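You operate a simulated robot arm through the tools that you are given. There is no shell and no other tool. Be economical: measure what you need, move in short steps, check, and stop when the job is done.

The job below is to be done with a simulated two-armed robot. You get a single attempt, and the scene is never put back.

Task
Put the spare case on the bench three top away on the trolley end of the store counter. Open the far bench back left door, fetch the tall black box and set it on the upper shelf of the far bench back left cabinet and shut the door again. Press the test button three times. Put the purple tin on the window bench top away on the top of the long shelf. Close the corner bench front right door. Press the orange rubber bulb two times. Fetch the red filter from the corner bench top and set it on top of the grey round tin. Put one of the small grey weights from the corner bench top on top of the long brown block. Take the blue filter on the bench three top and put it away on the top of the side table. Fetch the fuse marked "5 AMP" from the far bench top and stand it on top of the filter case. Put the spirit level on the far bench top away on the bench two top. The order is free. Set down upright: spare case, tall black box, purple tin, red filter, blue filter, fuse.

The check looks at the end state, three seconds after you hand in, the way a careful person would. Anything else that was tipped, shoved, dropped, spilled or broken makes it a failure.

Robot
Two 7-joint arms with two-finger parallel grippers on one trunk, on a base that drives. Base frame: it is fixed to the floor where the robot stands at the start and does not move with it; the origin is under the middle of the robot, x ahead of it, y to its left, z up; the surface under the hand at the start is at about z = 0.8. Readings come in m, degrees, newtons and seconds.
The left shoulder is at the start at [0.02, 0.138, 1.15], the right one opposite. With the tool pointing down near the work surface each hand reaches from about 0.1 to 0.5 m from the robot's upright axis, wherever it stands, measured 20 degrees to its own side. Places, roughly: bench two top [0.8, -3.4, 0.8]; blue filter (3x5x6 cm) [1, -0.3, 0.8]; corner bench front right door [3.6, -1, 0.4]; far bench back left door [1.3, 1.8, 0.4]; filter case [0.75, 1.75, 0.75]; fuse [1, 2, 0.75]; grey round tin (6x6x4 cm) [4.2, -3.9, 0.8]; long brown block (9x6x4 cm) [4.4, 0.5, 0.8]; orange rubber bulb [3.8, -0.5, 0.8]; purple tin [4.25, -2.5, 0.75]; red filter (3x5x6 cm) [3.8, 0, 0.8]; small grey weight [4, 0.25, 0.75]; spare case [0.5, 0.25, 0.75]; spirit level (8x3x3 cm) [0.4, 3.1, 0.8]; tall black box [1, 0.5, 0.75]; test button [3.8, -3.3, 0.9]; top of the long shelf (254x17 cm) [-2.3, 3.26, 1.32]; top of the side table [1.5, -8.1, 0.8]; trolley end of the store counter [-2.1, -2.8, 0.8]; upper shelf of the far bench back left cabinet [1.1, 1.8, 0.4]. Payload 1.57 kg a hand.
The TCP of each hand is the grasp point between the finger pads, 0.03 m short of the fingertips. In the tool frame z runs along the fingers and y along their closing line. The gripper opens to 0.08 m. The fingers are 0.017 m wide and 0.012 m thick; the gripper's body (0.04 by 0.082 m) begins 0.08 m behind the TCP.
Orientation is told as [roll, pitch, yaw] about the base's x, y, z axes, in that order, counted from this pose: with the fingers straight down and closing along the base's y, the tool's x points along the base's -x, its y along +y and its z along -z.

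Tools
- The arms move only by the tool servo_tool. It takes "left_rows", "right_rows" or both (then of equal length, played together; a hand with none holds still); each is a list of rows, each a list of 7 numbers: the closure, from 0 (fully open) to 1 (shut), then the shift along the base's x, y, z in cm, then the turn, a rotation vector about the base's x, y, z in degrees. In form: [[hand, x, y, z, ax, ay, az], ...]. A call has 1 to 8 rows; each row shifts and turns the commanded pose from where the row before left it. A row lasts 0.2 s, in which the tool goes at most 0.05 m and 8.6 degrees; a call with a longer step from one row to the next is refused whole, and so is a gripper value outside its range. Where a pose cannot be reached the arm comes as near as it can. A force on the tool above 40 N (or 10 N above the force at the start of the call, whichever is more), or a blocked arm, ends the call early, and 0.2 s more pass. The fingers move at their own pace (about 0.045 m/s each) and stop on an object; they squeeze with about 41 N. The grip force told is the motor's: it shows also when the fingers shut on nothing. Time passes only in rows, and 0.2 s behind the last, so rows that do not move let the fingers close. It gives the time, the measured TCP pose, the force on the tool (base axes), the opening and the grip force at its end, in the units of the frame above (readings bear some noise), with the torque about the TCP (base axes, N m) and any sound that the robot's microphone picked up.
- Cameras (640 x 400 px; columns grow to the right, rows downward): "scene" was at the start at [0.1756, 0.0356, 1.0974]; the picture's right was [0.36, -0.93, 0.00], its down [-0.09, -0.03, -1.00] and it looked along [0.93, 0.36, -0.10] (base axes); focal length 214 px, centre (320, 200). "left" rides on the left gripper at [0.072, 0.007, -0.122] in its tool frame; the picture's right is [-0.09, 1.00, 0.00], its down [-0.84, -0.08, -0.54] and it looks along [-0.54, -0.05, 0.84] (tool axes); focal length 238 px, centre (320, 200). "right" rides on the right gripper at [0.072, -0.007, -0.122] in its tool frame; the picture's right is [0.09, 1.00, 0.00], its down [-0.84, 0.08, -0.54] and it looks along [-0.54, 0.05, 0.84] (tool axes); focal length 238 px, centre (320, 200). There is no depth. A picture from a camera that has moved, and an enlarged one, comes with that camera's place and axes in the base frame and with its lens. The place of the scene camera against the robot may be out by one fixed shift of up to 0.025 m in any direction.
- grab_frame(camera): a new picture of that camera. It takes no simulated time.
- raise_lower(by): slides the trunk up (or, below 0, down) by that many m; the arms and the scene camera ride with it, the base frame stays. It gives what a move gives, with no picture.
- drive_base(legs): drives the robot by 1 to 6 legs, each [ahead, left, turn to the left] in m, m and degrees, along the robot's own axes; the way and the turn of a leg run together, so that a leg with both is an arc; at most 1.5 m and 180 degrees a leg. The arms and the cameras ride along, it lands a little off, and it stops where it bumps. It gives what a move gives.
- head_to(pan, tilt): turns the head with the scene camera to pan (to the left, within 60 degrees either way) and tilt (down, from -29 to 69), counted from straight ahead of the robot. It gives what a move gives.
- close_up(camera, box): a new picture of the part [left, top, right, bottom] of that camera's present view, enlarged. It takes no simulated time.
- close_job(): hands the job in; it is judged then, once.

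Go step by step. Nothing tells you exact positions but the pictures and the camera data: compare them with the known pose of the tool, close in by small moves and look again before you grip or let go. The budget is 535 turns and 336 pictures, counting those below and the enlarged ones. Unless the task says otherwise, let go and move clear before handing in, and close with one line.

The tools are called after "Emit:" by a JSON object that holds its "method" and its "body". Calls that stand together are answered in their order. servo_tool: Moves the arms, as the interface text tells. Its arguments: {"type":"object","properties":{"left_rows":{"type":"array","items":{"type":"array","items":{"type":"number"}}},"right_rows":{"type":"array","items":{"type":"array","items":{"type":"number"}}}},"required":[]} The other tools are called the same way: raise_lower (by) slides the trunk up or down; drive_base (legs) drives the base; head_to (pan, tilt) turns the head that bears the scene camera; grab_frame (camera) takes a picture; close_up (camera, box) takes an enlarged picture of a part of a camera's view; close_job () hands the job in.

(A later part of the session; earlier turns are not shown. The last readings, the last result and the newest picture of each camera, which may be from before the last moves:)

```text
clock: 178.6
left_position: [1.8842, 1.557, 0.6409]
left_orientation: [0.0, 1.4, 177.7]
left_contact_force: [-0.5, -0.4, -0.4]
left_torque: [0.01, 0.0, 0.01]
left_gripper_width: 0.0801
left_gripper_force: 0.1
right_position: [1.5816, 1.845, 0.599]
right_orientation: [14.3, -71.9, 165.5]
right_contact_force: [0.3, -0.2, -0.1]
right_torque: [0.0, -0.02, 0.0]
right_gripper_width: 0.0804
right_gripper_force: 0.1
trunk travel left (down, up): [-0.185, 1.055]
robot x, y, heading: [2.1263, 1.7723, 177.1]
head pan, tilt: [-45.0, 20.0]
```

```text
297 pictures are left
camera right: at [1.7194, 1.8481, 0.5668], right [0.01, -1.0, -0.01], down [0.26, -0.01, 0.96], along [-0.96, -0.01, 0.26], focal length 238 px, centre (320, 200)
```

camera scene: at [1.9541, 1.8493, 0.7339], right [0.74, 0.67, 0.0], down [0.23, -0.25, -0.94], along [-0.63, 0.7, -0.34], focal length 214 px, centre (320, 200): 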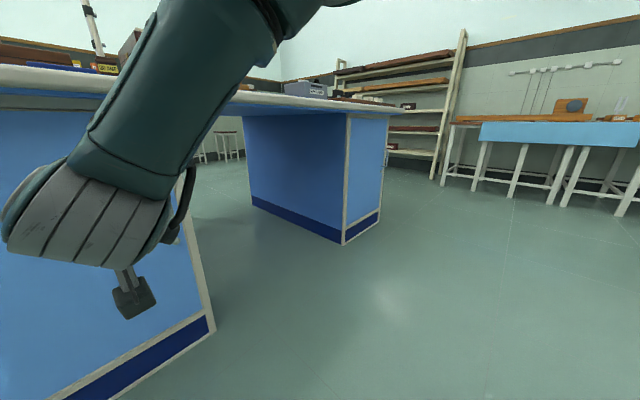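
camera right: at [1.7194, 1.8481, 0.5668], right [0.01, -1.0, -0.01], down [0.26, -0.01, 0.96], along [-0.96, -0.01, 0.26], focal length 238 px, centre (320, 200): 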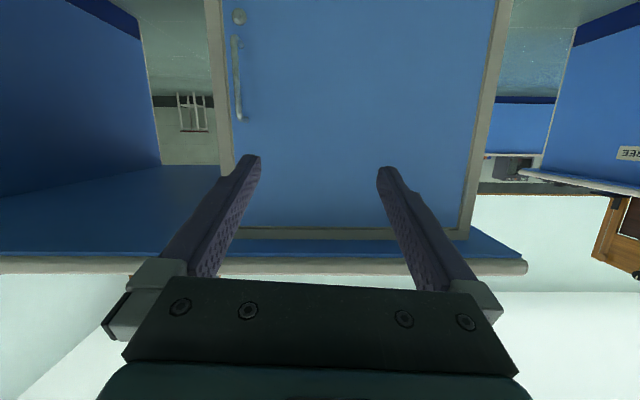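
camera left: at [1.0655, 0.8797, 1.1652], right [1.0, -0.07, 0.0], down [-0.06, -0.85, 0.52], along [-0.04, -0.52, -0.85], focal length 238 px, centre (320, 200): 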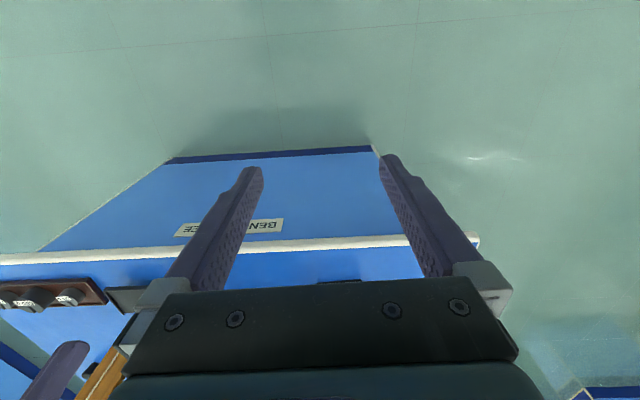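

Through the wrist camera (upside-down) the handle is at (1.31, 1.97, z 0.43–0.54). I'll use the base and trunk to bring the hand in front of it.

Emit:
{"method": "raise_lower", "body": {"by": -0.11}}

Emit:
{"method": "drive_base", "body": {"legs": [[0, -0.12, 0], [0.17, 0, 0]]}}

Emit:
{"method": "grab_frame", "body": {"camera": "right"}}

```text
clock: 180.0
left_position: [1.8857, 1.5568, 0.5322]
left_orientation: [0.0, 1.4, 177.7]
left_contact_force: [0.0, 0.2, -0.4]
left_torque: [0.03, 0.01, 0.01]
left_gripper_width: 0.0801
left_gripper_force: 0.1
right_position: [1.582, 1.844, 0.4898]
right_orientation: [14.2, -72.1, 165.6]
right_contact_force: [0.3, 0.0, 0.3]
right_torque: [-0.01, 0.0, 0.01]
right_gripper_width: 0.08
right_gripper_force: 0.1
trunk travel left (down, up): [-0.075, 1.165]
robot x, y, heading: [2.1288, 1.7717, 177.1]
head pan, tilt: [-45.0, 20.0]
```

```text
clock: 182.3
left_position: [1.7235, 1.6864, 0.5319]
left_orientation: [0.1, 1.3, 177.6]
left_contact_force: [0.1, 0.8, -0.6]
left_torque: [0.01, 0.01, 0.01]
left_gripper_width: 0.0803
left_gripper_force: 0.1
right_position: [1.4213, 1.9752, 0.4887]
right_orientation: [14.2, -71.9, 165.4]
right_contact_force: [0.3, 0.6, 0.0]
right_torque: [0.0, 0.0, -0.02]
right_gripper_width: 0.0798
right_gripper_force: 0.1
trunk travel left (down, up): [-0.075, 1.165]
robot x, y, heading: [1.9641, 1.9054, 176.9]
head pan, tilt: [-45.0, 20.0]
```

```text
296 pictures are left
camera right: at [1.5593, 1.9783, 0.4563], right [0.01, -1.0, -0.01], down [0.26, -0.01, 0.96], along [-0.96, -0.01, 0.26], focal length 238 px, centre (320, 200)
```

right: 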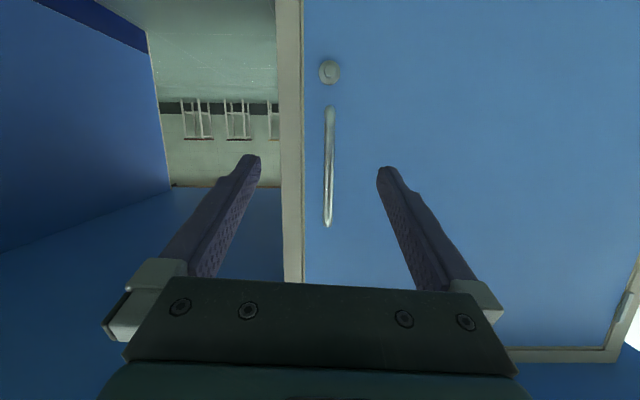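

Emit:
{"method": "drive_base", "body": {"legs": [[0.075, 0, 0]]}}

Emit:
{"method": "grab_frame", "body": {"camera": "right"}}

```text
clock: 183.3
left_position: [1.6481, 1.6901, 0.5315]
left_orientation: [0.0, 1.4, 177.5]
left_contact_force: [0.2, 0.4, 0.7]
left_torque: [-0.02, 0.02, 0.0]
left_gripper_width: 0.0799
left_gripper_force: 0.0
right_position: [1.3467, 1.9797, 0.4876]
right_orientation: [14.0, -71.8, 165.6]
right_contact_force: [0.7, 0.0, -0.5]
right_torque: [-0.02, 0.0, -0.05]
right_gripper_width: 0.0799
right_gripper_force: 0.0
trunk travel left (down, up): [-0.075, 1.165]
robot x, y, heading: [1.8892, 1.9093, 176.9]
head pan, tilt: [-45.0, 20.0]
```

```text
295 pictures are left
camera right: at [1.4848, 1.9821, 0.4557], right [0.01, -1.0, -0.01], down [0.26, -0.01, 0.96], along [-0.96, -0.01, 0.26], focal length 238 px, centre (320, 200)
```

right: 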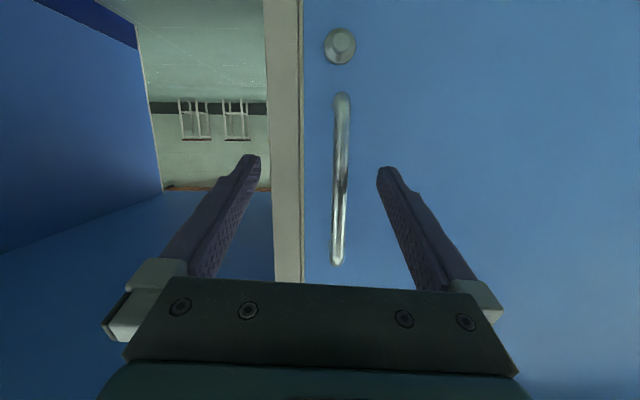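

Emit:
{"method": "servo_tool", "body": {"right_rows": [[0, -1.2, -1.2, 0, 0, 0, 0], [0, -1.2, 0, 0, 0, 0, 0], [0, 0, 0, 0, 0, 0, 0]]}}

Emit:
{"method": "grab_frame", "body": {"camera": "right"}}

```text
clock: 184.2
left_position: [1.6566, 1.6903, 0.5297]
left_orientation: [0.0, 1.7, 177.6]
left_contact_force: [0.5, 0.4, -0.8]
left_torque: [0.0, -0.02, 0.0]
left_gripper_width: 0.0801
left_gripper_force: 0.1
right_position: [1.3301, 1.9694, 0.484]
right_orientation: [13.7, -71.4, 166.1]
right_contact_force: [29.1, 3.2, 12.8]
right_torque: [-0.49, 0.45, 1.13]
right_gripper_width: 0.0786
right_gripper_force: 0.0
trunk travel left (down, up): [-0.075, 1.165]
robot x, y, heading: [1.8909, 1.9079, 177.0]
head pan, tilt: [-45.0, 20.0]
```

```text
294 pictures are left
camera right: at [1.4687, 1.9717, 0.4526], right [0.01, -1.0, -0.01], down [0.26, -0.01, 0.97], along [-0.97, -0.02, 0.26], focal length 238 px, centre (320, 200)
```

right: 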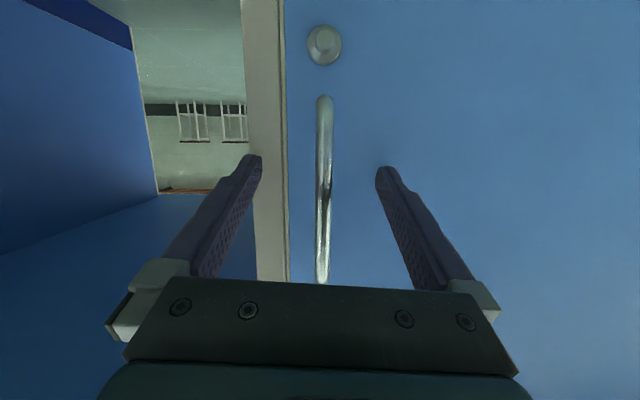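

The fingertips touch the door, so the bar is between the pads. I'll back off a touch and close.

Emit:
{"method": "servo_tool", "body": {"right_rows": [[0, 0.5, 0, 0, 0, 0, 0], [1, 0, 0, 0, 0, 0, 0], [1, 0, 0, 0, 0, 0, 0], [1, 0, 0, 0, 0, 0, 0], [1, 0, 0, 0, 0, 0, 0], [1, 0, 0, 0, 0, 0, 0]]}}

Emit:
{"method": "grab_frame", "body": {"camera": "right"}}

```text
clock: 185.6
left_position: [1.6514, 1.687, 0.5304]
left_orientation: [0.1, 1.5, 177.5]
left_contact_force: [-0.2, 0.5, -0.1]
left_torque: [0.01, 0.0, 0.02]
left_gripper_width: 0.0799
left_gripper_force: 0.1
right_position: [1.3304, 1.9662, 0.4868]
right_orientation: [14.3, -71.7, 165.5]
right_contact_force: [12.2, -7.0, 2.0]
right_torque: [0.35, 0.03, 0.0]
right_gripper_width: 0.0111
right_gripper_force: 22.7
trunk travel left (down, up): [-0.075, 1.165]
robot x, y, heading: [1.8889, 1.9061, 177.0]
head pan, tilt: [-45.0, 20.0]
```

```text
293 pictures are left
camera right: at [1.4682, 1.9692, 0.4541], right [0.01, -1.0, -0.01], down [0.26, -0.01, 0.97], along [-0.97, -0.01, 0.26], focal length 238 px, centre (320, 200)
```

right: 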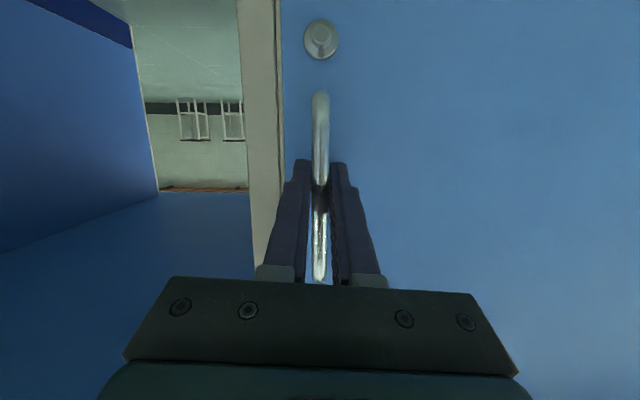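

The bar is gripped. I'll pull the door by driving back along the arc.

Emit:
{"method": "drive_base", "body": {"legs": [[-0.08, 0.01, 0], [-0.07, 0.02, 0]]}}

Emit:
{"method": "grab_frame", "body": {"camera": "right"}}

```text
clock: 187.3
left_position: [1.7962, 1.649, 0.5323]
left_orientation: [0.1, 1.2, 177.6]
left_contact_force: [-0.5, 0.9, 0.3]
left_torque: [0.04, 0.06, 0.01]
left_gripper_width: 0.08
left_gripper_force: 0.1
right_position: [1.476, 1.9265, 0.4874]
right_orientation: [14.7, -71.9, 165.0]
right_contact_force: [-6.3, -11.6, -1.4]
right_torque: [0.53, -0.65, -0.08]
right_gripper_width: 0.0112
right_gripper_force: 29.0
trunk travel left (down, up): [-0.075, 1.165]
robot x, y, heading: [2.0379, 1.8728, 176.9]
head pan, tilt: [-45.0, 20.0]
```

```text
292 pictures are left
camera right: at [1.6134, 1.9295, 0.4559], right [0.01, -1.0, -0.01], down [0.26, -0.01, 0.96], along [-0.96, -0.01, 0.26], focal length 238 px, centre (320, 200)
```

right: 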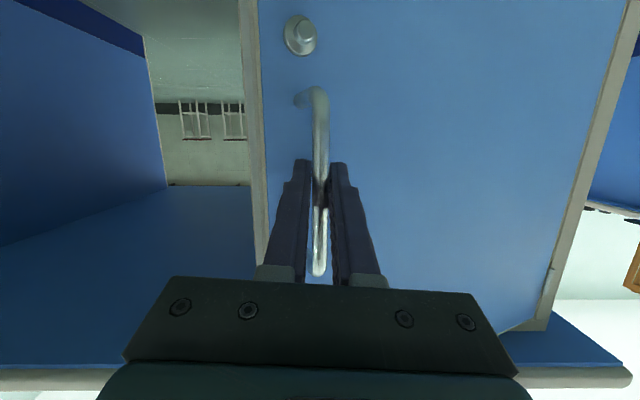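

Emit:
{"method": "drive_base", "body": {"legs": [[-0.058, 0.055, -4], [-0.05, 0.085, -5]]}}

Emit:
{"method": "grab_frame", "body": {"camera": "right"}}

```text
clock: 188.6
left_position: [1.8375, 1.5997, 0.5328]
left_orientation: [0.2, 1.1, 173.5]
left_contact_force: [0.3, 0.4, -1.2]
left_torque: [-0.02, 0.01, -0.01]
left_gripper_width: 0.0799
left_gripper_force: 0.0
right_position: [1.5374, 1.8895, 0.4895]
right_orientation: [15.0, -71.7, 162.3]
right_contact_force: [-12.0, -15.5, -3.3]
right_torque: [0.6, -0.15, 0.07]
right_gripper_width: 0.0109
right_gripper_force: 28.5
trunk travel left (down, up): [-0.075, 1.165]
robot x, y, heading: [2.0992, 1.8026, 173.1]
head pan, tilt: [-45.0, 20.0]
stopped in leg 2: the force on the tool passed its limit at 43 N (the readings are from after the stop); the commanded pose is now the measured one
```

```text
291 pictures are left
camera right: at [1.6753, 1.886, 0.4568], right [-0.03, -1.0, -0.01], down [0.26, -0.01, 0.97], along [-0.96, 0.03, 0.26], focal length 238 px, centre (320, 200)
```

right: 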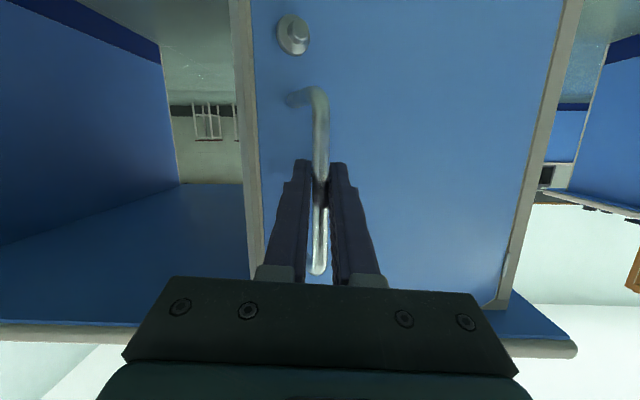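

The door is about 32° open. I'll release the handle, step round the door's edge and push it from the inside.

Emit:
{"method": "servo_tool", "body": {"right_rows": [[0.3, 0, 0, 0, 0, 0, 0], [0.3, 0, 0, 0, 0, 0, 0], [0.3, 0, 0, 0, 0, 0, 0]]}}

Emit:
{"method": "drive_base", "body": {"legs": [[-0.14, 0, 0], [0, -0.16, 0]]}}

Emit:
{"method": "grab_frame", "body": {"camera": "right"}}

```text
clock: 189.4
left_position: [1.841, 1.6047, 0.5322]
left_orientation: [-0.1, 1.3, 173.4]
left_contact_force: [0.2, -0.6, 0.6]
left_torque: [-0.01, 0.01, -0.01]
left_gripper_width: 0.0801
left_gripper_force: 0.0
right_position: [1.542, 1.8982, 0.488]
right_orientation: [14.2, -71.6, 162.3]
right_contact_force: [-0.3, 0.8, -0.2]
right_torque: [0.0, -0.01, 0.01]
right_gripper_width: 0.0559
right_gripper_force: 0.1
trunk travel left (down, up): [-0.075, 1.165]
robot x, y, heading: [2.0953, 1.8009, 173.0]
head pan, tilt: [-45.0, 20.0]
```

```text
clock: 191.8
left_position: [2.0002, 1.7434, 0.532]
left_orientation: [0.1, 1.3, 173.1]
left_contact_force: [-0.5, 0.3, -0.3]
left_torque: [0.0, 0.02, -0.01]
left_gripper_width: 0.0801
left_gripper_force: 0.0
right_position: [1.7024, 2.0393, 0.4884]
right_orientation: [14.6, -71.6, 161.7]
right_contact_force: [-0.4, -0.9, -0.3]
right_torque: [0.01, -0.01, 0.0]
right_gripper_width: 0.0559
right_gripper_force: 0.1
trunk travel left (down, up): [-0.075, 1.165]
robot x, y, heading: [2.2572, 1.9432, 172.7]
head pan, tilt: [-45.0, 20.0]
```

```text
290 pictures are left
camera right: at [1.8399, 2.034, 0.4557], right [-0.05, -1.0, -0.01], down [0.26, -0.02, 0.97], along [-0.96, 0.05, 0.26], focal length 238 px, centre (320, 200)
```

right: 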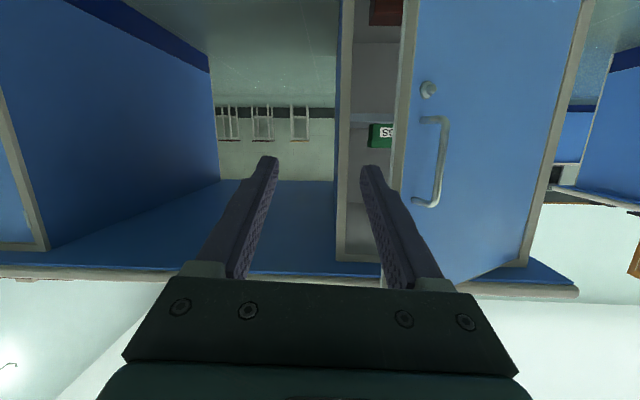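

Emit:
{"method": "servo_tool", "body": {"right_rows": [[0, 0, 0, 0, 0, 0, 0], [0, 0, 0, 0, 0, 0, 0]]}}

Emit:
{"method": "drive_base", "body": {"legs": [[0.2, 0, 0], [0, 0.16, 0]]}}

Emit:
{"method": "grab_frame", "body": {"camera": "right"}}

```text
clock: 192.4
left_position: [2.0007, 1.7445, 0.5328]
left_orientation: [-0.1, 1.3, 173.1]
left_contact_force: [-0.6, 0.4, 0.6]
left_torque: [-0.01, -0.03, 0.0]
left_gripper_width: 0.08
left_gripper_force: 0.2
right_position: [1.7032, 2.0413, 0.4883]
right_orientation: [14.3, -71.6, 162.0]
right_contact_force: [0.2, -0.7, 0.2]
right_torque: [0.0, 0.02, 0.01]
right_gripper_width: 0.0799
right_gripper_force: 0.1
trunk travel left (down, up): [-0.075, 1.165]
robot x, y, heading: [2.2542, 1.9417, 172.9]
head pan, tilt: [-45.0, 20.0]
```

```text
clock: 194.8
left_position: [1.7898, 1.6808, 0.5299]
left_orientation: [-0.2, 1.4, 172.9]
left_contact_force: [-0.2, 0.2, 0.7]
left_torque: [0.03, 0.03, 0.0]
left_gripper_width: 0.0801
left_gripper_force: 0.1
right_position: [1.4915, 1.993, 0.489]
right_orientation: [12.9, -72.3, 160.5]
right_contact_force: [10.3, 19.4, 5.4]
right_torque: [-0.32, 0.06, 0.46]
right_gripper_width: 0.061
right_gripper_force: 0.0
trunk travel left (down, up): [-0.075, 1.165]
robot x, y, heading: [2.0449, 1.8732, 172.3]
head pan, tilt: [-45.0, 20.0]
stopped in leg 2: the force on the tool passed its limit at 48 N (the readings are from after the stop); the commanded pose is now the measured one
```

```text
289 pictures are left
camera right: at [1.6278, 1.9825, 0.4554], right [-0.1, -1.0, -0.02], down [0.27, -0.04, 0.96], along [-0.96, 0.09, 0.27], focal length 238 px, centre (320, 200)
```

right: 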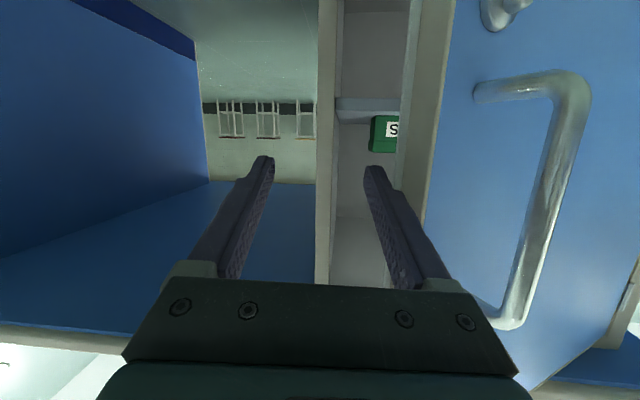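

Emit:
{"method": "servo_tool", "body": {"right_rows": [[0.4, 0, -1, 0, 0, 0, 0], [0.4, 0, -1.5, 0, 0, 0, 0], [0.4, 0, -1.5, 0, 0, 0, 0], [0.4, 0, -1.5, 0, 0, 0, 0], [0.4, 0, -1.5, 0, 0, 0, 0], [0.4, 0, -1.5, 0, 0, 0, 0]]}}

Emit:
{"method": "drive_base", "body": {"legs": [[0, 0.06, 0], [0, 0.06, 0]]}}

Emit:
{"method": "grab_frame", "body": {"camera": "right"}}

```text
clock: 195.6
left_position: [1.7912, 1.6859, 0.5288]
left_orientation: [-0.3, 1.4, 172.8]
left_contact_force: [0.0, -0.8, -0.3]
left_torque: [0.04, -0.05, -0.01]
left_gripper_width: 0.0802
left_gripper_force: 0.1
right_position: [1.4906, 1.9724, 0.4904]
right_orientation: [11.7, -73.0, 160.4]
right_contact_force: [14.6, 29.8, 3.8]
right_torque: [-0.18, 0.03, 0.48]
right_gripper_width: 0.0208
right_gripper_force: 0.0
trunk travel left (down, up): [-0.075, 1.165]
robot x, y, heading: [2.0455, 1.8713, 172.6]
head pan, tilt: [-45.0, 20.0]
stopped in row 3 (right hand): the force on the tool passed its limit at 43 N (the readings are from after the stop); the commanded pose is now the measured one
```

```text
clock: 196.4
left_position: [1.7888, 1.6688, 0.5294]
left_orientation: [-0.3, 1.4, 172.6]
left_contact_force: [0.6, -1.0, 0.2]
left_torque: [0.08, -0.02, 0.02]
left_gripper_width: 0.08
left_gripper_force: 0.1
right_position: [1.4877, 1.9711, 0.4896]
right_orientation: [10.4, -73.3, 159.2]
right_contact_force: [17.2, 34.9, 1.5]
right_torque: [-0.04, -0.01, 0.46]
right_gripper_width: 0.0143
right_gripper_force: 0.0
trunk travel left (down, up): [-0.075, 1.165]
robot x, y, heading: [2.0432, 1.8547, 172.0]
head pan, tilt: [-45.0, 20.0]
stopped in leg 1: the force on the tool passed its limit at 49 N (the readings are from after the stop); the commanded pose is now the measured one
```

```text
288 pictures are left
camera right: at [1.6234, 1.9522, 0.4548], right [-0.16, -0.99, -0.04], down [0.27, -0.08, 0.96], along [-0.95, 0.14, 0.28], focal length 238 px, centre (320, 200)
```

right: 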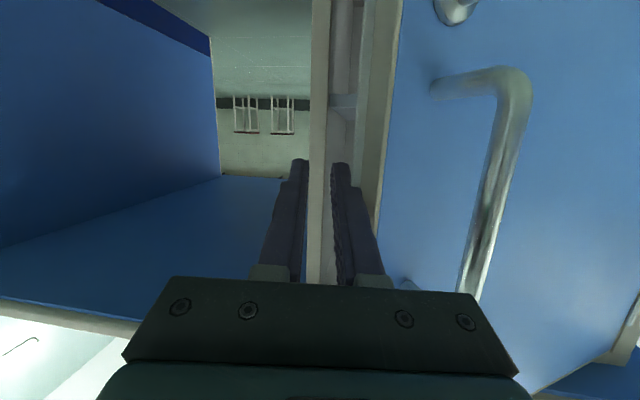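

Pushing on the edge only jams it along the door. I'll back out and re-grip the handle square to the opened door, then pull along the arc.

Emit:
{"method": "servo_tool", "body": {"right_rows": [[0, 0, 2, 0, 0, 0, 0], [0, 0, 2, 0, 0, 0, 0]]}}

Emit:
{"method": "drive_base", "body": {"legs": [[-0.2, 0, 0], [0.11, 0.35, 0], [0, 0, -24]]}}

Emit:
{"method": "grab_frame", "body": {"camera": "right"}}

```text
clock: 197.0
left_position: [1.7856, 1.6631, 0.5305]
left_orientation: [-0.2, 1.2, 172.7]
left_contact_force: [-0.6, 0.7, 0.6]
left_torque: [0.01, -0.01, 0.02]
left_gripper_width: 0.0799
left_gripper_force: 0.0
right_position: [1.484, 1.9957, 0.4935]
right_orientation: [12.2, -73.3, 159.0]
right_contact_force: [5.4, 10.8, -1.9]
right_torque: [0.09, -0.03, 0.24]
right_gripper_width: 0.0562
right_gripper_force: 0.1
trunk travel left (down, up): [-0.075, 1.165]
robot x, y, heading: [2.0413, 1.8567, 172.4]
head pan, tilt: [-45.0, 20.0]
```

```text
clock: 199.6
left_position: [1.9329, 1.5156, 0.5307]
left_orientation: [0.0, 1.3, 172.8]
left_contact_force: [0.5, 0.3, 0.0]
left_torque: [-0.02, 0.03, 0.02]
left_gripper_width: 0.0801
left_gripper_force: 0.2
right_position: [1.6302, 1.856, 0.4911]
right_orientation: [11.9, -73.2, 158.4]
right_contact_force: [2.3, 1.8, 0.8]
right_torque: [-0.1, 0.0, 0.12]
right_gripper_width: 0.0762
right_gripper_force: 0.0
trunk travel left (down, up): [-0.075, 1.165]
robot x, y, heading: [2.1871, 1.7106, 172.4]
head pan, tilt: [-45.0, 20.0]
stopped in leg 2: the force on the tool passed its limit at 51 N (the readings are from after the stop); the commanded pose is now the measured one
```

```text
287 pictures are left
camera right: at [1.7667, 1.8362, 0.4562], right [-0.15, -0.99, -0.03], down [0.28, -0.07, 0.96], along [-0.95, 0.14, 0.28], focal length 238 px, centre (320, 200)
```

right: 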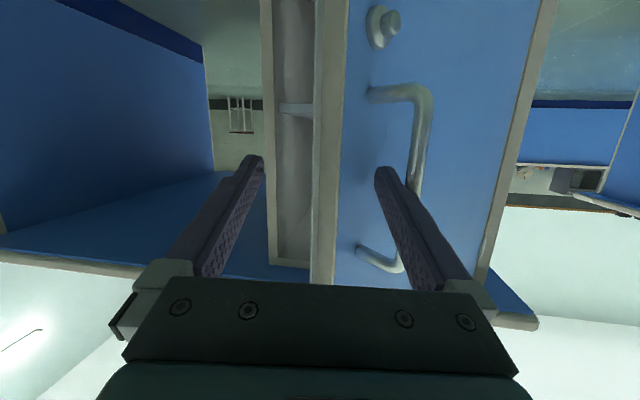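

Emit:
{"method": "drive_base", "body": {"legs": [[-0.1, 0, 0], [0, 0.2, 0], [0, 0, -24]]}}

Emit:
{"method": "grab_frame", "body": {"camera": "right"}}

```text
clock: 203.1
left_position: [1.9456, 1.4292, 0.5306]
left_orientation: [0.1, 1.2, 148.8]
left_contact_force: [0.2, 0.0, 0.0]
left_torque: [-0.01, 0.01, -0.01]
left_gripper_width: 0.0798
left_gripper_force: 0.0
right_position: [1.8096, 1.8625, 0.4912]
right_orientation: [12.1, -73.4, 134.4]
right_contact_force: [-0.5, -0.1, -0.4]
right_torque: [0.0, 0.0, 0.0]
right_gripper_width: 0.0802
right_gripper_force: 0.1
trunk travel left (down, up): [-0.075, 1.165]
robot x, y, heading: [2.2641, 1.5063, 148.3]
head pan, tilt: [-45.0, 20.0]
```

```text
286 pictures are left
camera right: at [1.9246, 1.79, 0.4565], right [-0.54, -0.84, -0.03], down [0.22, -0.18, 0.96], along [-0.81, 0.51, 0.28], focal length 238 px, centre (320, 200)
```

right: 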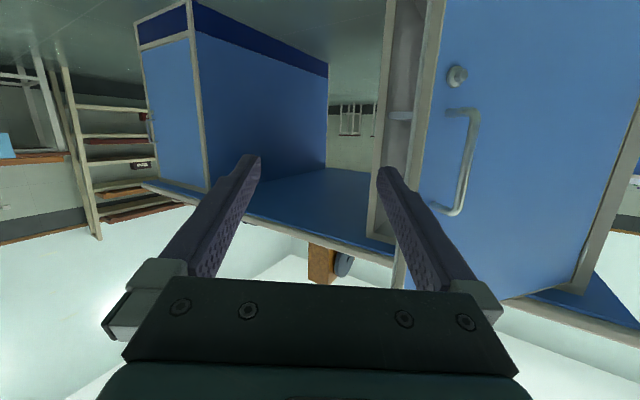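

The door is now at about 52°. I'll line up with the handle again.

Emit:
{"method": "drive_base", "body": {"legs": [[0, 0.155, 0], [0.05, 0, -8]]}}

Emit:
{"method": "grab_frame", "body": {"camera": "right"}}

```text
clock: 205.2
left_position: [1.8186, 1.3676, 0.5299]
left_orientation: [0.1, 1.3, 141.1]
left_contact_force: [-0.1, 0.1, 0.1]
left_torque: [0.01, 0.03, -0.01]
left_gripper_width: 0.08
left_gripper_force: 0.0
right_position: [1.7418, 1.8128, 0.4912]
right_orientation: [12.0, -73.2, 126.6]
right_contact_force: [-0.1, -0.4, -0.3]
right_torque: [0.0, 0.02, -0.02]
right_gripper_width: 0.0801
right_gripper_force: 0.1
trunk travel left (down, up): [-0.075, 1.165]
robot x, y, heading: [2.1439, 1.3973, 140.6]
head pan, tilt: [-45.0, 20.0]
```

```text
285 pictures are left
camera right: at [1.8452, 1.7274, 0.4557], right [-0.65, -0.76, -0.03], down [0.2, -0.2, 0.96], along [-0.74, 0.61, 0.28], focal length 238 px, centre (320, 200)
```

right: 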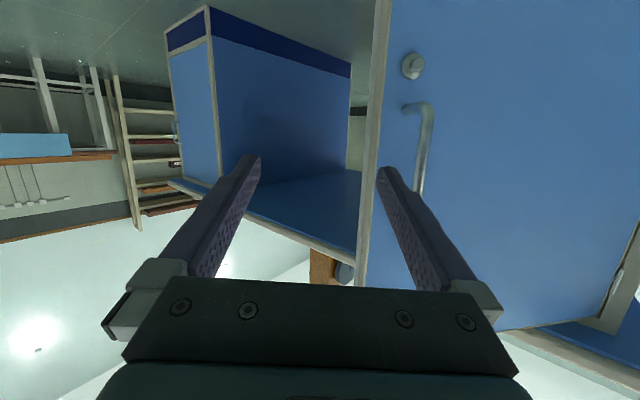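

Emit:
{"method": "drive_base", "body": {"legs": [[0, 0.088, 0], [0.045, 0, 0]]}}

Emit:
{"method": "grab_frame", "body": {"camera": "right"}}

```text
clock: 206.7
left_position: [1.7328, 1.3288, 0.5312]
left_orientation: [0.0, 1.4, 140.8]
left_contact_force: [0.5, -0.3, 0.7]
left_torque: [-0.01, 0.04, -0.03]
left_gripper_width: 0.0799
left_gripper_force: 0.0
right_position: [1.6558, 1.7771, 0.4892]
right_orientation: [11.7, -73.0, 126.9]
right_contact_force: [0.7, 0.4, -0.2]
right_torque: [0.01, 0.0, 0.02]
right_gripper_width: 0.0802
right_gripper_force: 0.1
trunk travel left (down, up): [-0.075, 1.165]
robot x, y, heading: [2.0555, 1.3597, 140.8]
head pan, tilt: [-45.0, 20.0]
```

```text
284 pictures are left
camera right: at [1.7607, 1.689, 0.4549], right [-0.65, -0.76, -0.03], down [0.19, -0.2, 0.96], along [-0.74, 0.62, 0.28], focal length 238 px, centre (320, 200)
```

right: 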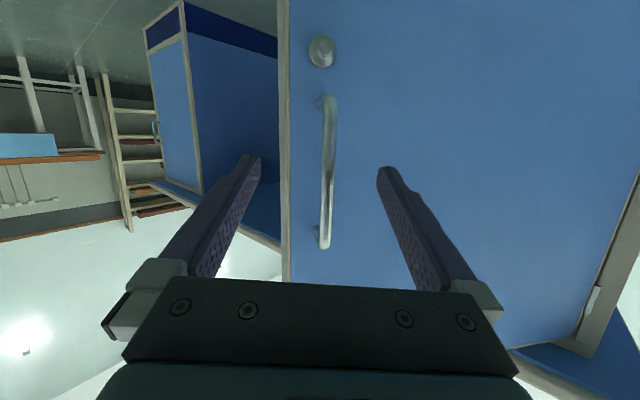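

Emit:
{"method": "servo_tool", "body": {"right_rows": [[0, -1.3, 1.0, 0, 0, 0, 0], [0, -1.1, 0.9, 0, 0, 0, 0], [1, 0, 0, 0, 0, 0, 0], [1, 0, 0, 0, 0, 0, 0], [1, 0, 0, 0, 0, 0, 0], [1, 0, 0, 0, 0, 0, 0], [1, 0, 0, 0, 0, 0, 0]]}}

```text
clock: 208.3
left_position: [1.7344, 1.336, 0.5296]
left_orientation: [-0.1, 1.2, 140.8]
left_contact_force: [-0.5, -0.7, -0.2]
left_torque: [-0.01, 0.0, 0.0]
left_gripper_width: 0.0798
left_gripper_force: 0.0
right_position: [1.6358, 1.8037, 0.4913]
right_orientation: [10.7, -73.2, 127.3]
right_contact_force: [12.3, 12.6, -5.7]
right_torque: [0.35, -0.29, -1.79]
right_gripper_width: 0.0384
right_gripper_force: 38.0
trunk travel left (down, up): [-0.075, 1.165]
robot x, y, heading: [2.0543, 1.3641, 140.1]
head pan, tilt: [-45.0, 20.0]
```

Emit:
{"method": "grab_frame", "body": {"camera": "right"}}

```text
283 pictures are left
camera right: at [1.74, 1.7162, 0.456], right [-0.65, -0.76, -0.03], down [0.19, -0.21, 0.96], along [-0.73, 0.62, 0.28], focal length 238 px, centre (320, 200)
```

right: 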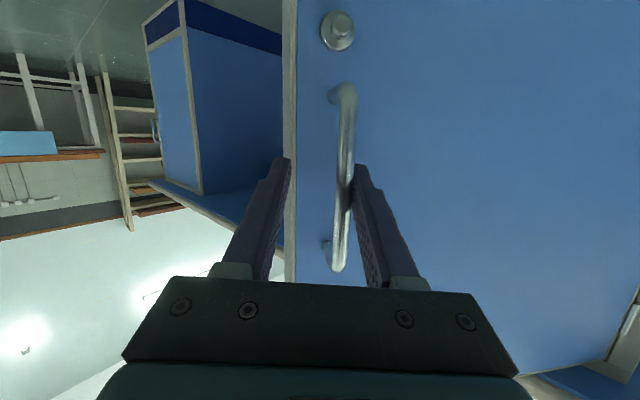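

Emit:
{"method": "servo_tool", "body": {"right_rows": [[0, 0, 0, 0, 0, 0, 0], [0, 0.8, -0.6, 0, 0, 0, 0], [0, -1, -1.2, 0, 0, 0, 0], [1, 0, 0, 0, 0, 0, 0], [1, 0, 0, 0, 0, 0, 0], [1, 0, 0, 0, 0, 0, 0], [1, 0, 0, 0, 0, 0, 0], [1, 0, 0, 0, 0, 0, 0]]}}

Emit:
{"method": "grab_frame", "body": {"camera": "right"}}

```text
clock: 210.1
left_position: [1.7365, 1.3354, 0.5303]
left_orientation: [-0.4, 1.5, 140.9]
left_contact_force: [0.0, -1.0, -0.2]
left_torque: [0.0, -0.03, 0.01]
left_gripper_width: 0.0798
left_gripper_force: 0.0
right_position: [1.6336, 1.7855, 0.4909]
right_orientation: [10.4, -73.3, 127.6]
right_contact_force: [16.8, 11.7, -1.1]
right_torque: [0.4, -0.14, -0.26]
right_gripper_width: 0.0107
right_gripper_force: 21.7
trunk travel left (down, up): [-0.075, 1.165]
robot x, y, heading: [2.0521, 1.3641, 140.2]
head pan, tilt: [-45.0, 20.0]
```

```text
282 pictures are left
camera right: at [1.7378, 1.6982, 0.4566], right [-0.65, -0.76, -0.04], down [0.19, -0.21, 0.96], along [-0.73, 0.62, 0.28], focal length 238 px, centre (320, 200)
```

right: 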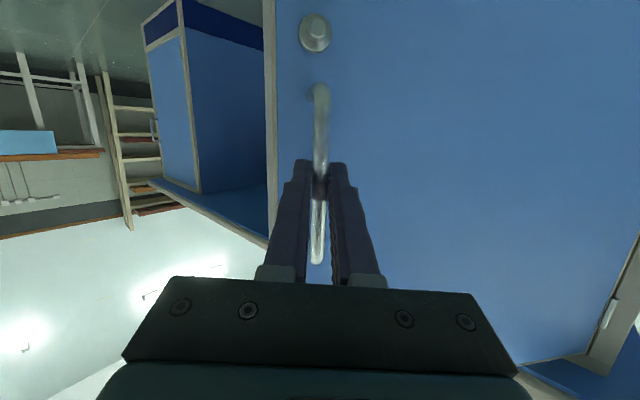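

Emit:
{"method": "drive_base", "body": {"legs": [[-0.06, 0.022, 0], [-0.052, 0.033, 0], [-0.04, 0.034, 0], [-0.034, 0.034, 0]]}}

Emit:
{"method": "grab_frame", "body": {"camera": "right"}}

```text
clock: 212.8
left_position: [1.7982, 1.1208, 0.5311]
left_orientation: [-0.1, 1.1, 141.0]
left_contact_force: [0.3, -0.3, 0.6]
left_torque: [-0.04, 0.03, 0.0]
left_gripper_width: 0.0801
left_gripper_force: 0.0
right_position: [1.6939, 1.567, 0.4897]
right_orientation: [11.2, -72.9, 127.6]
right_contact_force: [6.9, 0.7, -8.4]
right_torque: [-0.02, -0.82, -0.05]
right_gripper_width: 0.0105
right_gripper_force: 27.9
trunk travel left (down, up): [-0.075, 1.165]
robot x, y, heading: [2.1144, 1.1484, 140.4]
head pan, tilt: [-45.0, 20.0]
```

```text
281 pictures are left
camera right: at [1.7994, 1.4804, 0.4554], right [-0.65, -0.76, -0.03], down [0.19, -0.2, 0.96], along [-0.74, 0.61, 0.28], focal length 238 px, centre (320, 200)
```

right: 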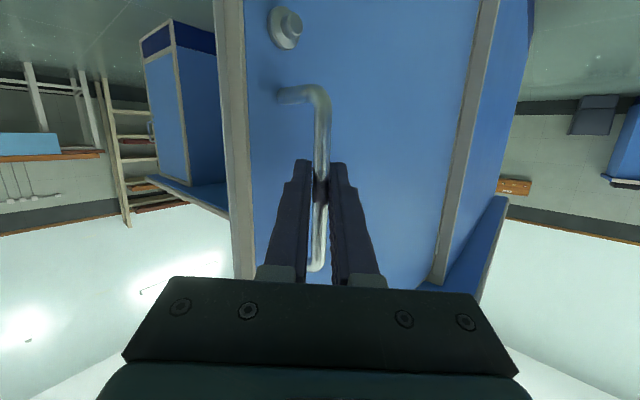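

The door is at about 87°. I'll swing it a bit further to leave working room.

Emit:
{"method": "drive_base", "body": {"legs": [[-0.04, 0.065, 0], [-0.028, 0.07, 0]]}}

Emit:
{"method": "grab_frame", "body": {"camera": "right"}}

```text
clock: 214.4
left_position: [1.7664, 0.9834, 0.5312]
left_orientation: [0.1, 1.3, 141.0]
left_contact_force: [0.0, -0.3, 0.5]
left_torque: [0.04, -0.04, -0.03]
left_gripper_width: 0.0798
left_gripper_force: 0.0
right_position: [1.6705, 1.4428, 0.4894]
right_orientation: [10.2, -73.3, 126.4]
right_contact_force: [5.8, -1.2, 1.5]
right_torque: [0.56, -0.13, -0.09]
right_gripper_width: 0.0102
right_gripper_force: 28.4
trunk travel left (down, up): [-0.075, 1.165]
robot x, y, heading: [2.0865, 1.012, 140.2]
head pan, tilt: [-45.0, 20.0]
stopped in leg 2: the force on the tool passed its limit at 53 N (the readings are from after the stop); the commanded pose is now the measured one
```

```text
280 pictures are left
camera right: at [1.7724, 1.3522, 0.4547], right [-0.67, -0.74, -0.04], down [0.18, -0.22, 0.96], along [-0.72, 0.64, 0.28], focal length 238 px, centre (320, 200)
```

right: 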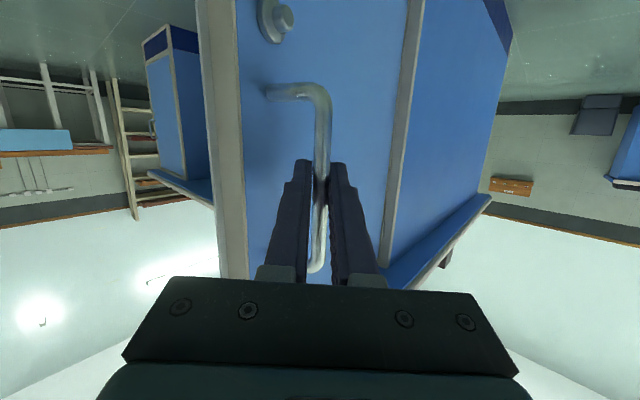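

The door stands at about 105°. I'll release it, back off and go to the tall black box.

Emit:
{"method": "servo_tool", "body": {"right_rows": [[0, 0, 0, 0, 0, 0, 0], [0, 0, 0, 0, 0, 0, 0], [0, 0, 0, 0, 0, 0, 0], [0, 2, -2, 0, 0, 0, 0], [0, 2, -2, 0, 0, 0, 0]]}}

Emit:
{"method": "drive_base", "body": {"legs": [[-0.15, 0, 0], [0, 0, 40], [0, 0.3, 0]]}}

Emit:
{"method": "raise_lower", "body": {"by": 0.35}}

Emit:
{"method": "head_to", "body": {"pan": 0, "tilt": 30}}

Emit:
{"method": "grab_frame", "body": {"camera": "scene"}}

```text
clock: 215.6
left_position: [1.7657, 0.9841, 0.5322]
left_orientation: [0.1, 1.2, 140.9]
left_contact_force: [0.7, 0.4, 0.0]
left_torque: [-0.02, 0.01, -0.04]
left_gripper_width: 0.0801
left_gripper_force: 0.1
right_position: [1.7086, 1.402, 0.4887]
right_orientation: [10.7, -73.2, 126.1]
right_contact_force: [0.5, 0.0, 0.5]
right_torque: [-0.02, 0.02, 0.0]
right_gripper_width: 0.0801
right_gripper_force: 0.1
trunk travel left (down, up): [-0.075, 1.165]
robot x, y, heading: [2.0887, 1.0131, 140.3]
head pan, tilt: [-45.0, 20.0]
```

```text
clock: 220.5
left_position: [1.968, 0.3952, 0.5318]
left_orientation: [0.0, 1.2, 179.5]
left_contact_force: [-0.6, 1.1, -0.1]
left_torque: [0.01, 0.02, 0.02]
left_gripper_width: 0.0801
left_gripper_force: 0.1
right_position: [1.6606, 0.6863, 0.49]
right_orientation: [10.5, -73.2, 164.9]
right_contact_force: [0.1, 0.0, 0.2]
right_torque: [-0.01, -0.03, 0.02]
right_gripper_width: 0.0799
right_gripper_force: 0.0
trunk travel left (down, up): [-0.075, 1.165]
robot x, y, heading: [2.2069, 0.6202, 179.0]
head pan, tilt: [-45.0, 20.0]
```

```text
clock: 223.9
left_position: [1.9682, 0.393, 0.8811]
left_orientation: [0.2, 1.2, 179.6]
left_contact_force: [0.1, 0.3, 0.4]
left_torque: [-0.03, 0.0, 0.02]
left_gripper_width: 0.0801
left_gripper_force: 0.0
right_position: [1.6613, 0.6852, 0.8406]
right_orientation: [10.6, -73.2, 164.7]
right_contact_force: [-0.6, 0.0, 0.9]
right_torque: [-0.01, -0.01, -0.01]
right_gripper_width: 0.08
right_gripper_force: 0.1
trunk travel left (down, up): [-0.425, 0.815]
robot x, y, heading: [2.2024, 0.621, 178.9]
head pan, tilt: [-45.0, 20.0]
```

```text
clock: 225.0
left_position: [1.9679, 0.3927, 0.8815]
left_orientation: [0.0, 1.2, 179.5]
left_contact_force: [1.1, -0.1, 0.1]
left_torque: [-0.02, 0.0, 0.02]
left_gripper_width: 0.08
left_gripper_force: 0.0
right_position: [1.6615, 0.6846, 0.8398]
right_orientation: [10.6, -73.2, 164.6]
right_contact_force: [0.0, 0.3, 1.2]
right_torque: [0.0, 0.03, 0.01]
right_gripper_width: 0.0801
right_gripper_force: 0.0
trunk travel left (down, up): [-0.425, 0.815]
robot x, y, heading: [2.2018, 0.6183, 179.2]
head pan, tilt: [0.0, 30.0]
```

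```text
279 pictures are left
camera scene: at [2.0022, 0.6237, 0.9578], right [0.02, 1.0, 0.0], down [0.5, -0.01, -0.87], along [-0.87, 0.01, -0.5], focal length 214 px, centre (320, 200)
```

scene: 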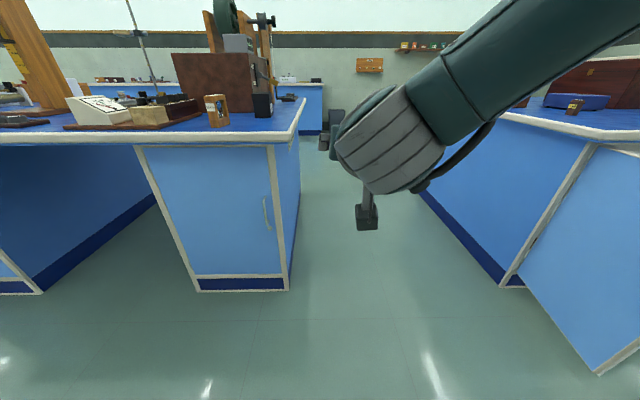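

The right hand is already pointing forward, so I'll use it for the box with a 55° tilt to keep its camera clear of the bench.

Emit:
{"method": "servo_tool", "body": {"right_rows": [[0, 0, 0, 1, 0, -6, 0], [0, 0, 0, 1, 0, -6, 0], [0, 0, 0, 1, 0, -6, 0], [0, 0, 0, 1, 0, 0, 0]]}}

Emit:
{"method": "drive_base", "body": {"legs": [[0, 0.3, 0.8], [0.2, 0, 0]]}}

Emit:
{"method": "grab_frame", "body": {"camera": "right"}}

```text
clock: 226.2
left_position: [1.9677, 0.3927, 0.8803]
left_orientation: [0.1, 1.2, 179.6]
left_contact_force: [-0.4, -0.7, 0.0]
left_torque: [0.0, 0.02, -0.02]
left_gripper_width: 0.0798
left_gripper_force: 0.1
right_position: [1.6893, 0.6789, 0.8164]
right_orientation: [0.7, -48.3, 174.6]
right_contact_force: [-0.1, 0.6, -0.1]
right_torque: [0.02, 0.01, 0.05]
right_gripper_width: 0.0803
right_gripper_force: 0.0
trunk travel left (down, up): [-0.425, 0.815]
robot x, y, heading: [2.2052, 0.6225, 179.3]
head pan, tilt: [0.0, 30.0]
stopped in row 4 (right hand): the arm was blocked; the commanded pose is now the measured one
```

```text
clock: 229.5
left_position: [1.7724, 0.0918, 0.8806]
left_orientation: [0.1, 1.2, -179.9]
left_contact_force: [-0.2, -0.2, -0.5]
left_torque: [-0.03, -0.04, -0.02]
left_gripper_width: 0.0799
left_gripper_force: 0.1
right_position: [1.4886, 0.3735, 0.8156]
right_orientation: [0.6, -48.4, 175.1]
right_contact_force: [0.1, 0.4, 0.9]
right_torque: [0.0, 0.0, -0.01]
right_gripper_width: 0.0799
right_gripper_force: 0.1
trunk travel left (down, up): [-0.425, 0.815]
robot x, y, heading: [2.0009, 0.3207, 179.7]
head pan, tilt: [0.0, 30.0]
```

```text
278 pictures are left
camera right: at [1.6279, 0.3715, 0.8422], right [-0.02, -1.0, -0.06], down [-0.16, -0.06, 0.99], along [-0.99, 0.02, -0.16], focal length 238 px, centre (320, 200)
```

right: 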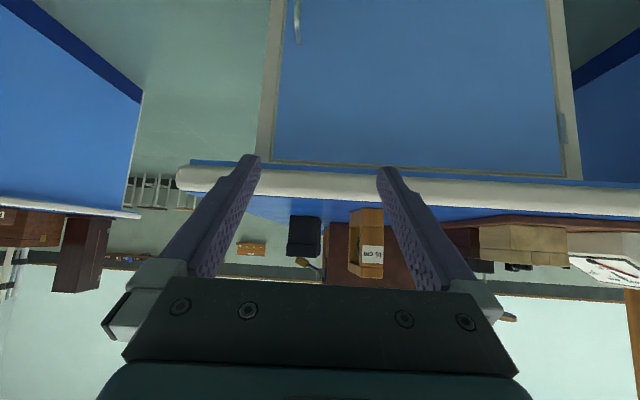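

The box is at y≈0.41, with the lens stand close by at y<0.336. I'll raise a little, align and move closer.

Emit:
{"method": "raise_lower", "body": {"by": 0.07}}

Emit:
{"method": "drive_base", "body": {"legs": [[0, -0.038, 0], [0.13, 0, 0]]}}

Emit:
{"method": "grab_frame", "body": {"camera": "right"}}

Emit:
{"method": "grab_frame", "body": {"camera": "scene"}}

```text
clock: 230.5
left_position: [1.7737, 0.092, 0.9513]
left_orientation: [0.1, 1.3, -179.8]
left_contact_force: [-0.1, -0.7, -0.2]
left_torque: [-0.01, 0.0, -0.02]
left_gripper_width: 0.0802
left_gripper_force: 0.1
right_position: [1.491, 0.3751, 0.885]
right_orientation: [0.7, -48.3, 175.1]
right_contact_force: [-1.6, 0.9, 0.4]
right_torque: [0.02, 0.0, 0.02]
right_gripper_width: 0.08
right_gripper_force: 0.1
trunk travel left (down, up): [-0.495, 0.745]
robot x, y, heading: [2.0046, 0.3195, 179.6]
head pan, tilt: [0.0, 30.0]
```

```text
clock: 232.3
left_position: [1.645, 0.1308, 0.952]
left_orientation: [0.2, 1.2, -179.8]
left_contact_force: [0.4, -0.6, 0.7]
left_torque: [-0.01, 0.02, -0.02]
left_gripper_width: 0.0799
left_gripper_force: 0.1
right_position: [1.3619, 0.4106, 0.8843]
right_orientation: [0.8, -48.3, 174.9]
right_contact_force: [0.3, 0.0, 0.4]
right_torque: [0.04, 0.0, -0.01]
right_gripper_width: 0.08
right_gripper_force: 0.0
trunk travel left (down, up): [-0.495, 0.745]
robot x, y, heading: [1.8723, 0.3587, 179.8]
head pan, tilt: [0.0, 30.0]
```

```text
277 pictures are left
camera right: at [1.5006, 0.4094, 0.912], right [-0.02, -1.0, -0.06], down [-0.16, -0.06, 0.99], along [-0.99, 0.03, -0.16], focal length 238 px, centre (320, 200)
```

right: 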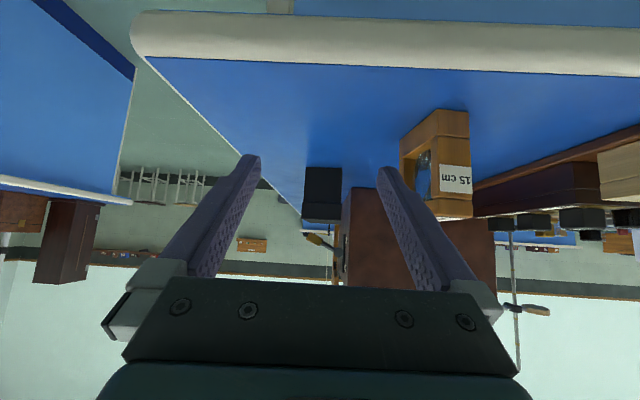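

```text
276 pictures are left
camera scene: at [1.6764, 0.3605, 1.0279], right [0.01, 1.0, 0.0], down [0.5, 0.0, -0.87], along [-0.87, 0.01, -0.5], focal length 214 px, centre (320, 200)
```

scene: 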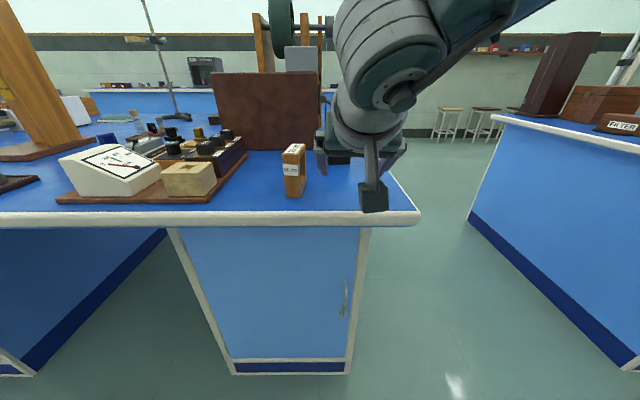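

I have the box's near face at x≈1.13, y 0.385–0.447. I'll yaw the hand to match it, lower the trunk and drive in.

Emit:
{"method": "servo_tool", "body": {"right_rows": [[0, 0, 0.4, 0, 0, 0, 4.5], [0, 0, 0, 0, 0, 0, 4.5]]}}

Emit:
{"method": "raise_lower", "body": {"by": -0.04}}

Emit:
{"method": "drive_base", "body": {"legs": [[0.17, 0, 0]]}}

Emit:
{"method": "grab_frame", "body": {"camera": "right"}}

```text
clock: 232.9
left_position: [1.6448, 0.1301, 0.9498]
left_orientation: [0.2, 1.2, -179.8]
left_contact_force: [0.1, 0.5, -0.6]
left_torque: [0.03, 0.0, -0.03]
left_gripper_width: 0.0798
left_gripper_force: 0.1
right_position: [1.3619, 0.4162, 0.8838]
right_orientation: [0.6, -48.3, -175.9]
right_contact_force: [0.0, -0.1, 0.2]
right_torque: [0.01, 0.02, 0.01]
right_gripper_width: 0.08
right_gripper_force: 0.1
trunk travel left (down, up): [-0.495, 0.745]
robot x, y, heading: [1.878, 0.3577, 179.7]
head pan, tilt: [0.0, 30.0]
```

```text
clock: 233.7
left_position: [1.645, 0.1289, 0.9114]
left_orientation: [0.2, 1.3, -179.8]
left_contact_force: [0.2, 0.3, 0.6]
left_torque: [-0.02, 0.01, -0.03]
left_gripper_width: 0.0798
left_gripper_force: 0.0
right_position: [1.3622, 0.4163, 0.8442]
right_orientation: [0.7, -48.3, -176.0]
right_contact_force: [0.0, 0.1, 0.4]
right_torque: [-0.01, 0.0, -0.02]
right_gripper_width: 0.08
right_gripper_force: 0.2
trunk travel left (down, up): [-0.455, 0.785]
robot x, y, heading: [1.875, 0.3548, 179.6]
head pan, tilt: [0.0, 30.0]
```

```text
clock: 235.2
left_position: [1.4708, 0.1309, 0.9124]
left_orientation: [0.1, 1.3, -180.0]
left_contact_force: [-0.4, 1.0, 0.1]
left_torque: [0.01, 0.0, 0.03]
left_gripper_width: 0.0801
left_gripper_force: 0.0
right_position: [1.1878, 0.4194, 0.8444]
right_orientation: [0.7, -48.3, -176.0]
right_contact_force: [-0.1, 0.2, -0.7]
right_torque: [0.0, -0.03, 0.0]
right_gripper_width: 0.0801
right_gripper_force: 0.0
trunk travel left (down, up): [-0.455, 0.785]
robot x, y, heading: [1.7017, 0.3603, 179.7]
head pan, tilt: [0.0, 30.0]
```

```text
275 pictures are left
camera right: at [1.3261, 0.4377, 0.8717], right [0.14, -0.99, -0.06], down [-0.15, -0.08, 0.99], along [-0.98, -0.13, -0.16], focal length 238 px, centre (320, 200)
```

right: 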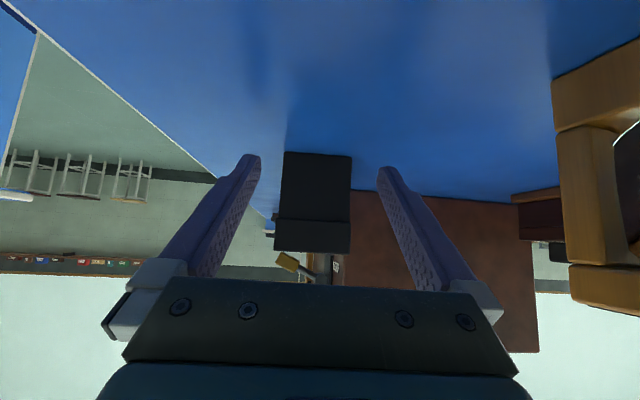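

Emit:
{"method": "drive_base", "body": {"legs": [[0.055, 0, 0]]}}

Emit:
{"method": "servo_tool", "body": {"right_rows": [[0, -1.5, -0.2, 0, 0, 0, 0], [0, -1.5, 0, 0, 0, 0, 0], [0, -1, 0, 0, 0, 0, 0]]}}

Emit:
{"method": "grab_frame", "body": {"camera": "right"}}

```text
clock: 236.1
left_position: [1.4145, 0.1325, 0.9107]
left_orientation: [0.1, 1.2, 179.9]
left_contact_force: [-0.4, 0.3, 0.1]
left_torque: [0.0, -0.03, -0.01]
left_gripper_width: 0.08
left_gripper_force: 0.1
right_position: [1.1335, 0.4195, 0.8448]
right_orientation: [0.7, -48.3, -176.2]
right_contact_force: [1.3, -0.4, -0.9]
right_torque: [-0.03, 0.05, -0.01]
right_gripper_width: 0.0801
right_gripper_force: 0.0
trunk travel left (down, up): [-0.455, 0.785]
robot x, y, heading: [1.6473, 0.359, 179.5]
head pan, tilt: [0.0, 30.0]
```

```text
clock: 236.9
left_position: [1.414, 0.1314, 0.912]
left_orientation: [0.0, 1.2, 179.9]
left_contact_force: [0.3, 0.2, 0.4]
left_torque: [0.0, 0.01, 0.02]
left_gripper_width: 0.0799
left_gripper_force: 0.0
right_position: [1.0949, 0.4189, 0.8443]
right_orientation: [0.7, -48.2, -176.2]
right_contact_force: [-1.1, 0.2, 0.5]
right_torque: [-0.03, -0.02, -0.02]
right_gripper_width: 0.0801
right_gripper_force: 0.1
trunk travel left (down, up): [-0.455, 0.785]
robot x, y, heading: [1.6461, 0.3585, 179.5]
head pan, tilt: [0.0, 30.0]
```

```text
274 pictures are left
camera right: at [1.2316, 0.437, 0.8713], right [0.14, -0.99, -0.06], down [-0.15, -0.08, 0.99], along [-0.98, -0.13, -0.16], focal length 238 px, centre (320, 200)
```

right: 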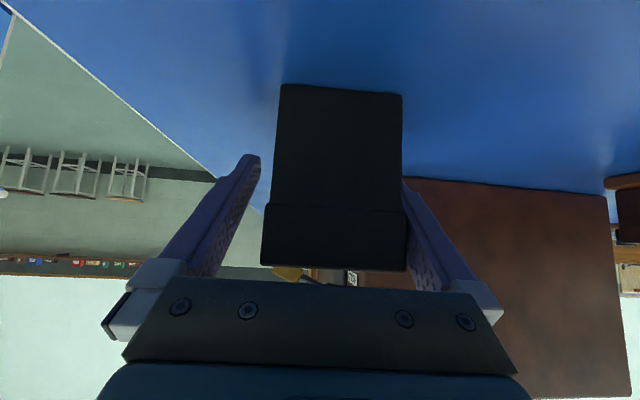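

Emit:
{"method": "servo_tool", "body": {"right_rows": [[0, 0, -0.4, 0, 0, 0, 0], [1, 0, 0, 0, 0, 0, 0], [1, 0, 0, 0, 0, 0, 0], [1, 0, 0, 0, 0, 0, 0], [1, 0, 0, 0, 0, 0, 0]]}}

```text
clock: 238.1
left_position: [1.4144, 0.1327, 0.9118]
left_orientation: [0.1, 1.2, 179.9]
left_contact_force: [-0.5, 0.1, 0.3]
left_torque: [-0.01, -0.02, 0.02]
left_gripper_width: 0.0799
left_gripper_force: 0.0
right_position: [1.0942, 0.4135, 0.8441]
right_orientation: [0.7, -48.2, -176.1]
right_contact_force: [-0.6, 1.2, 1.3]
right_torque: [0.09, 0.07, 0.02]
right_gripper_width: 0.0602
right_gripper_force: 39.4
trunk travel left (down, up): [-0.455, 0.785]
robot x, y, heading: [1.647, 0.3568, 179.4]
head pan, tilt: [0.0, 30.0]
```

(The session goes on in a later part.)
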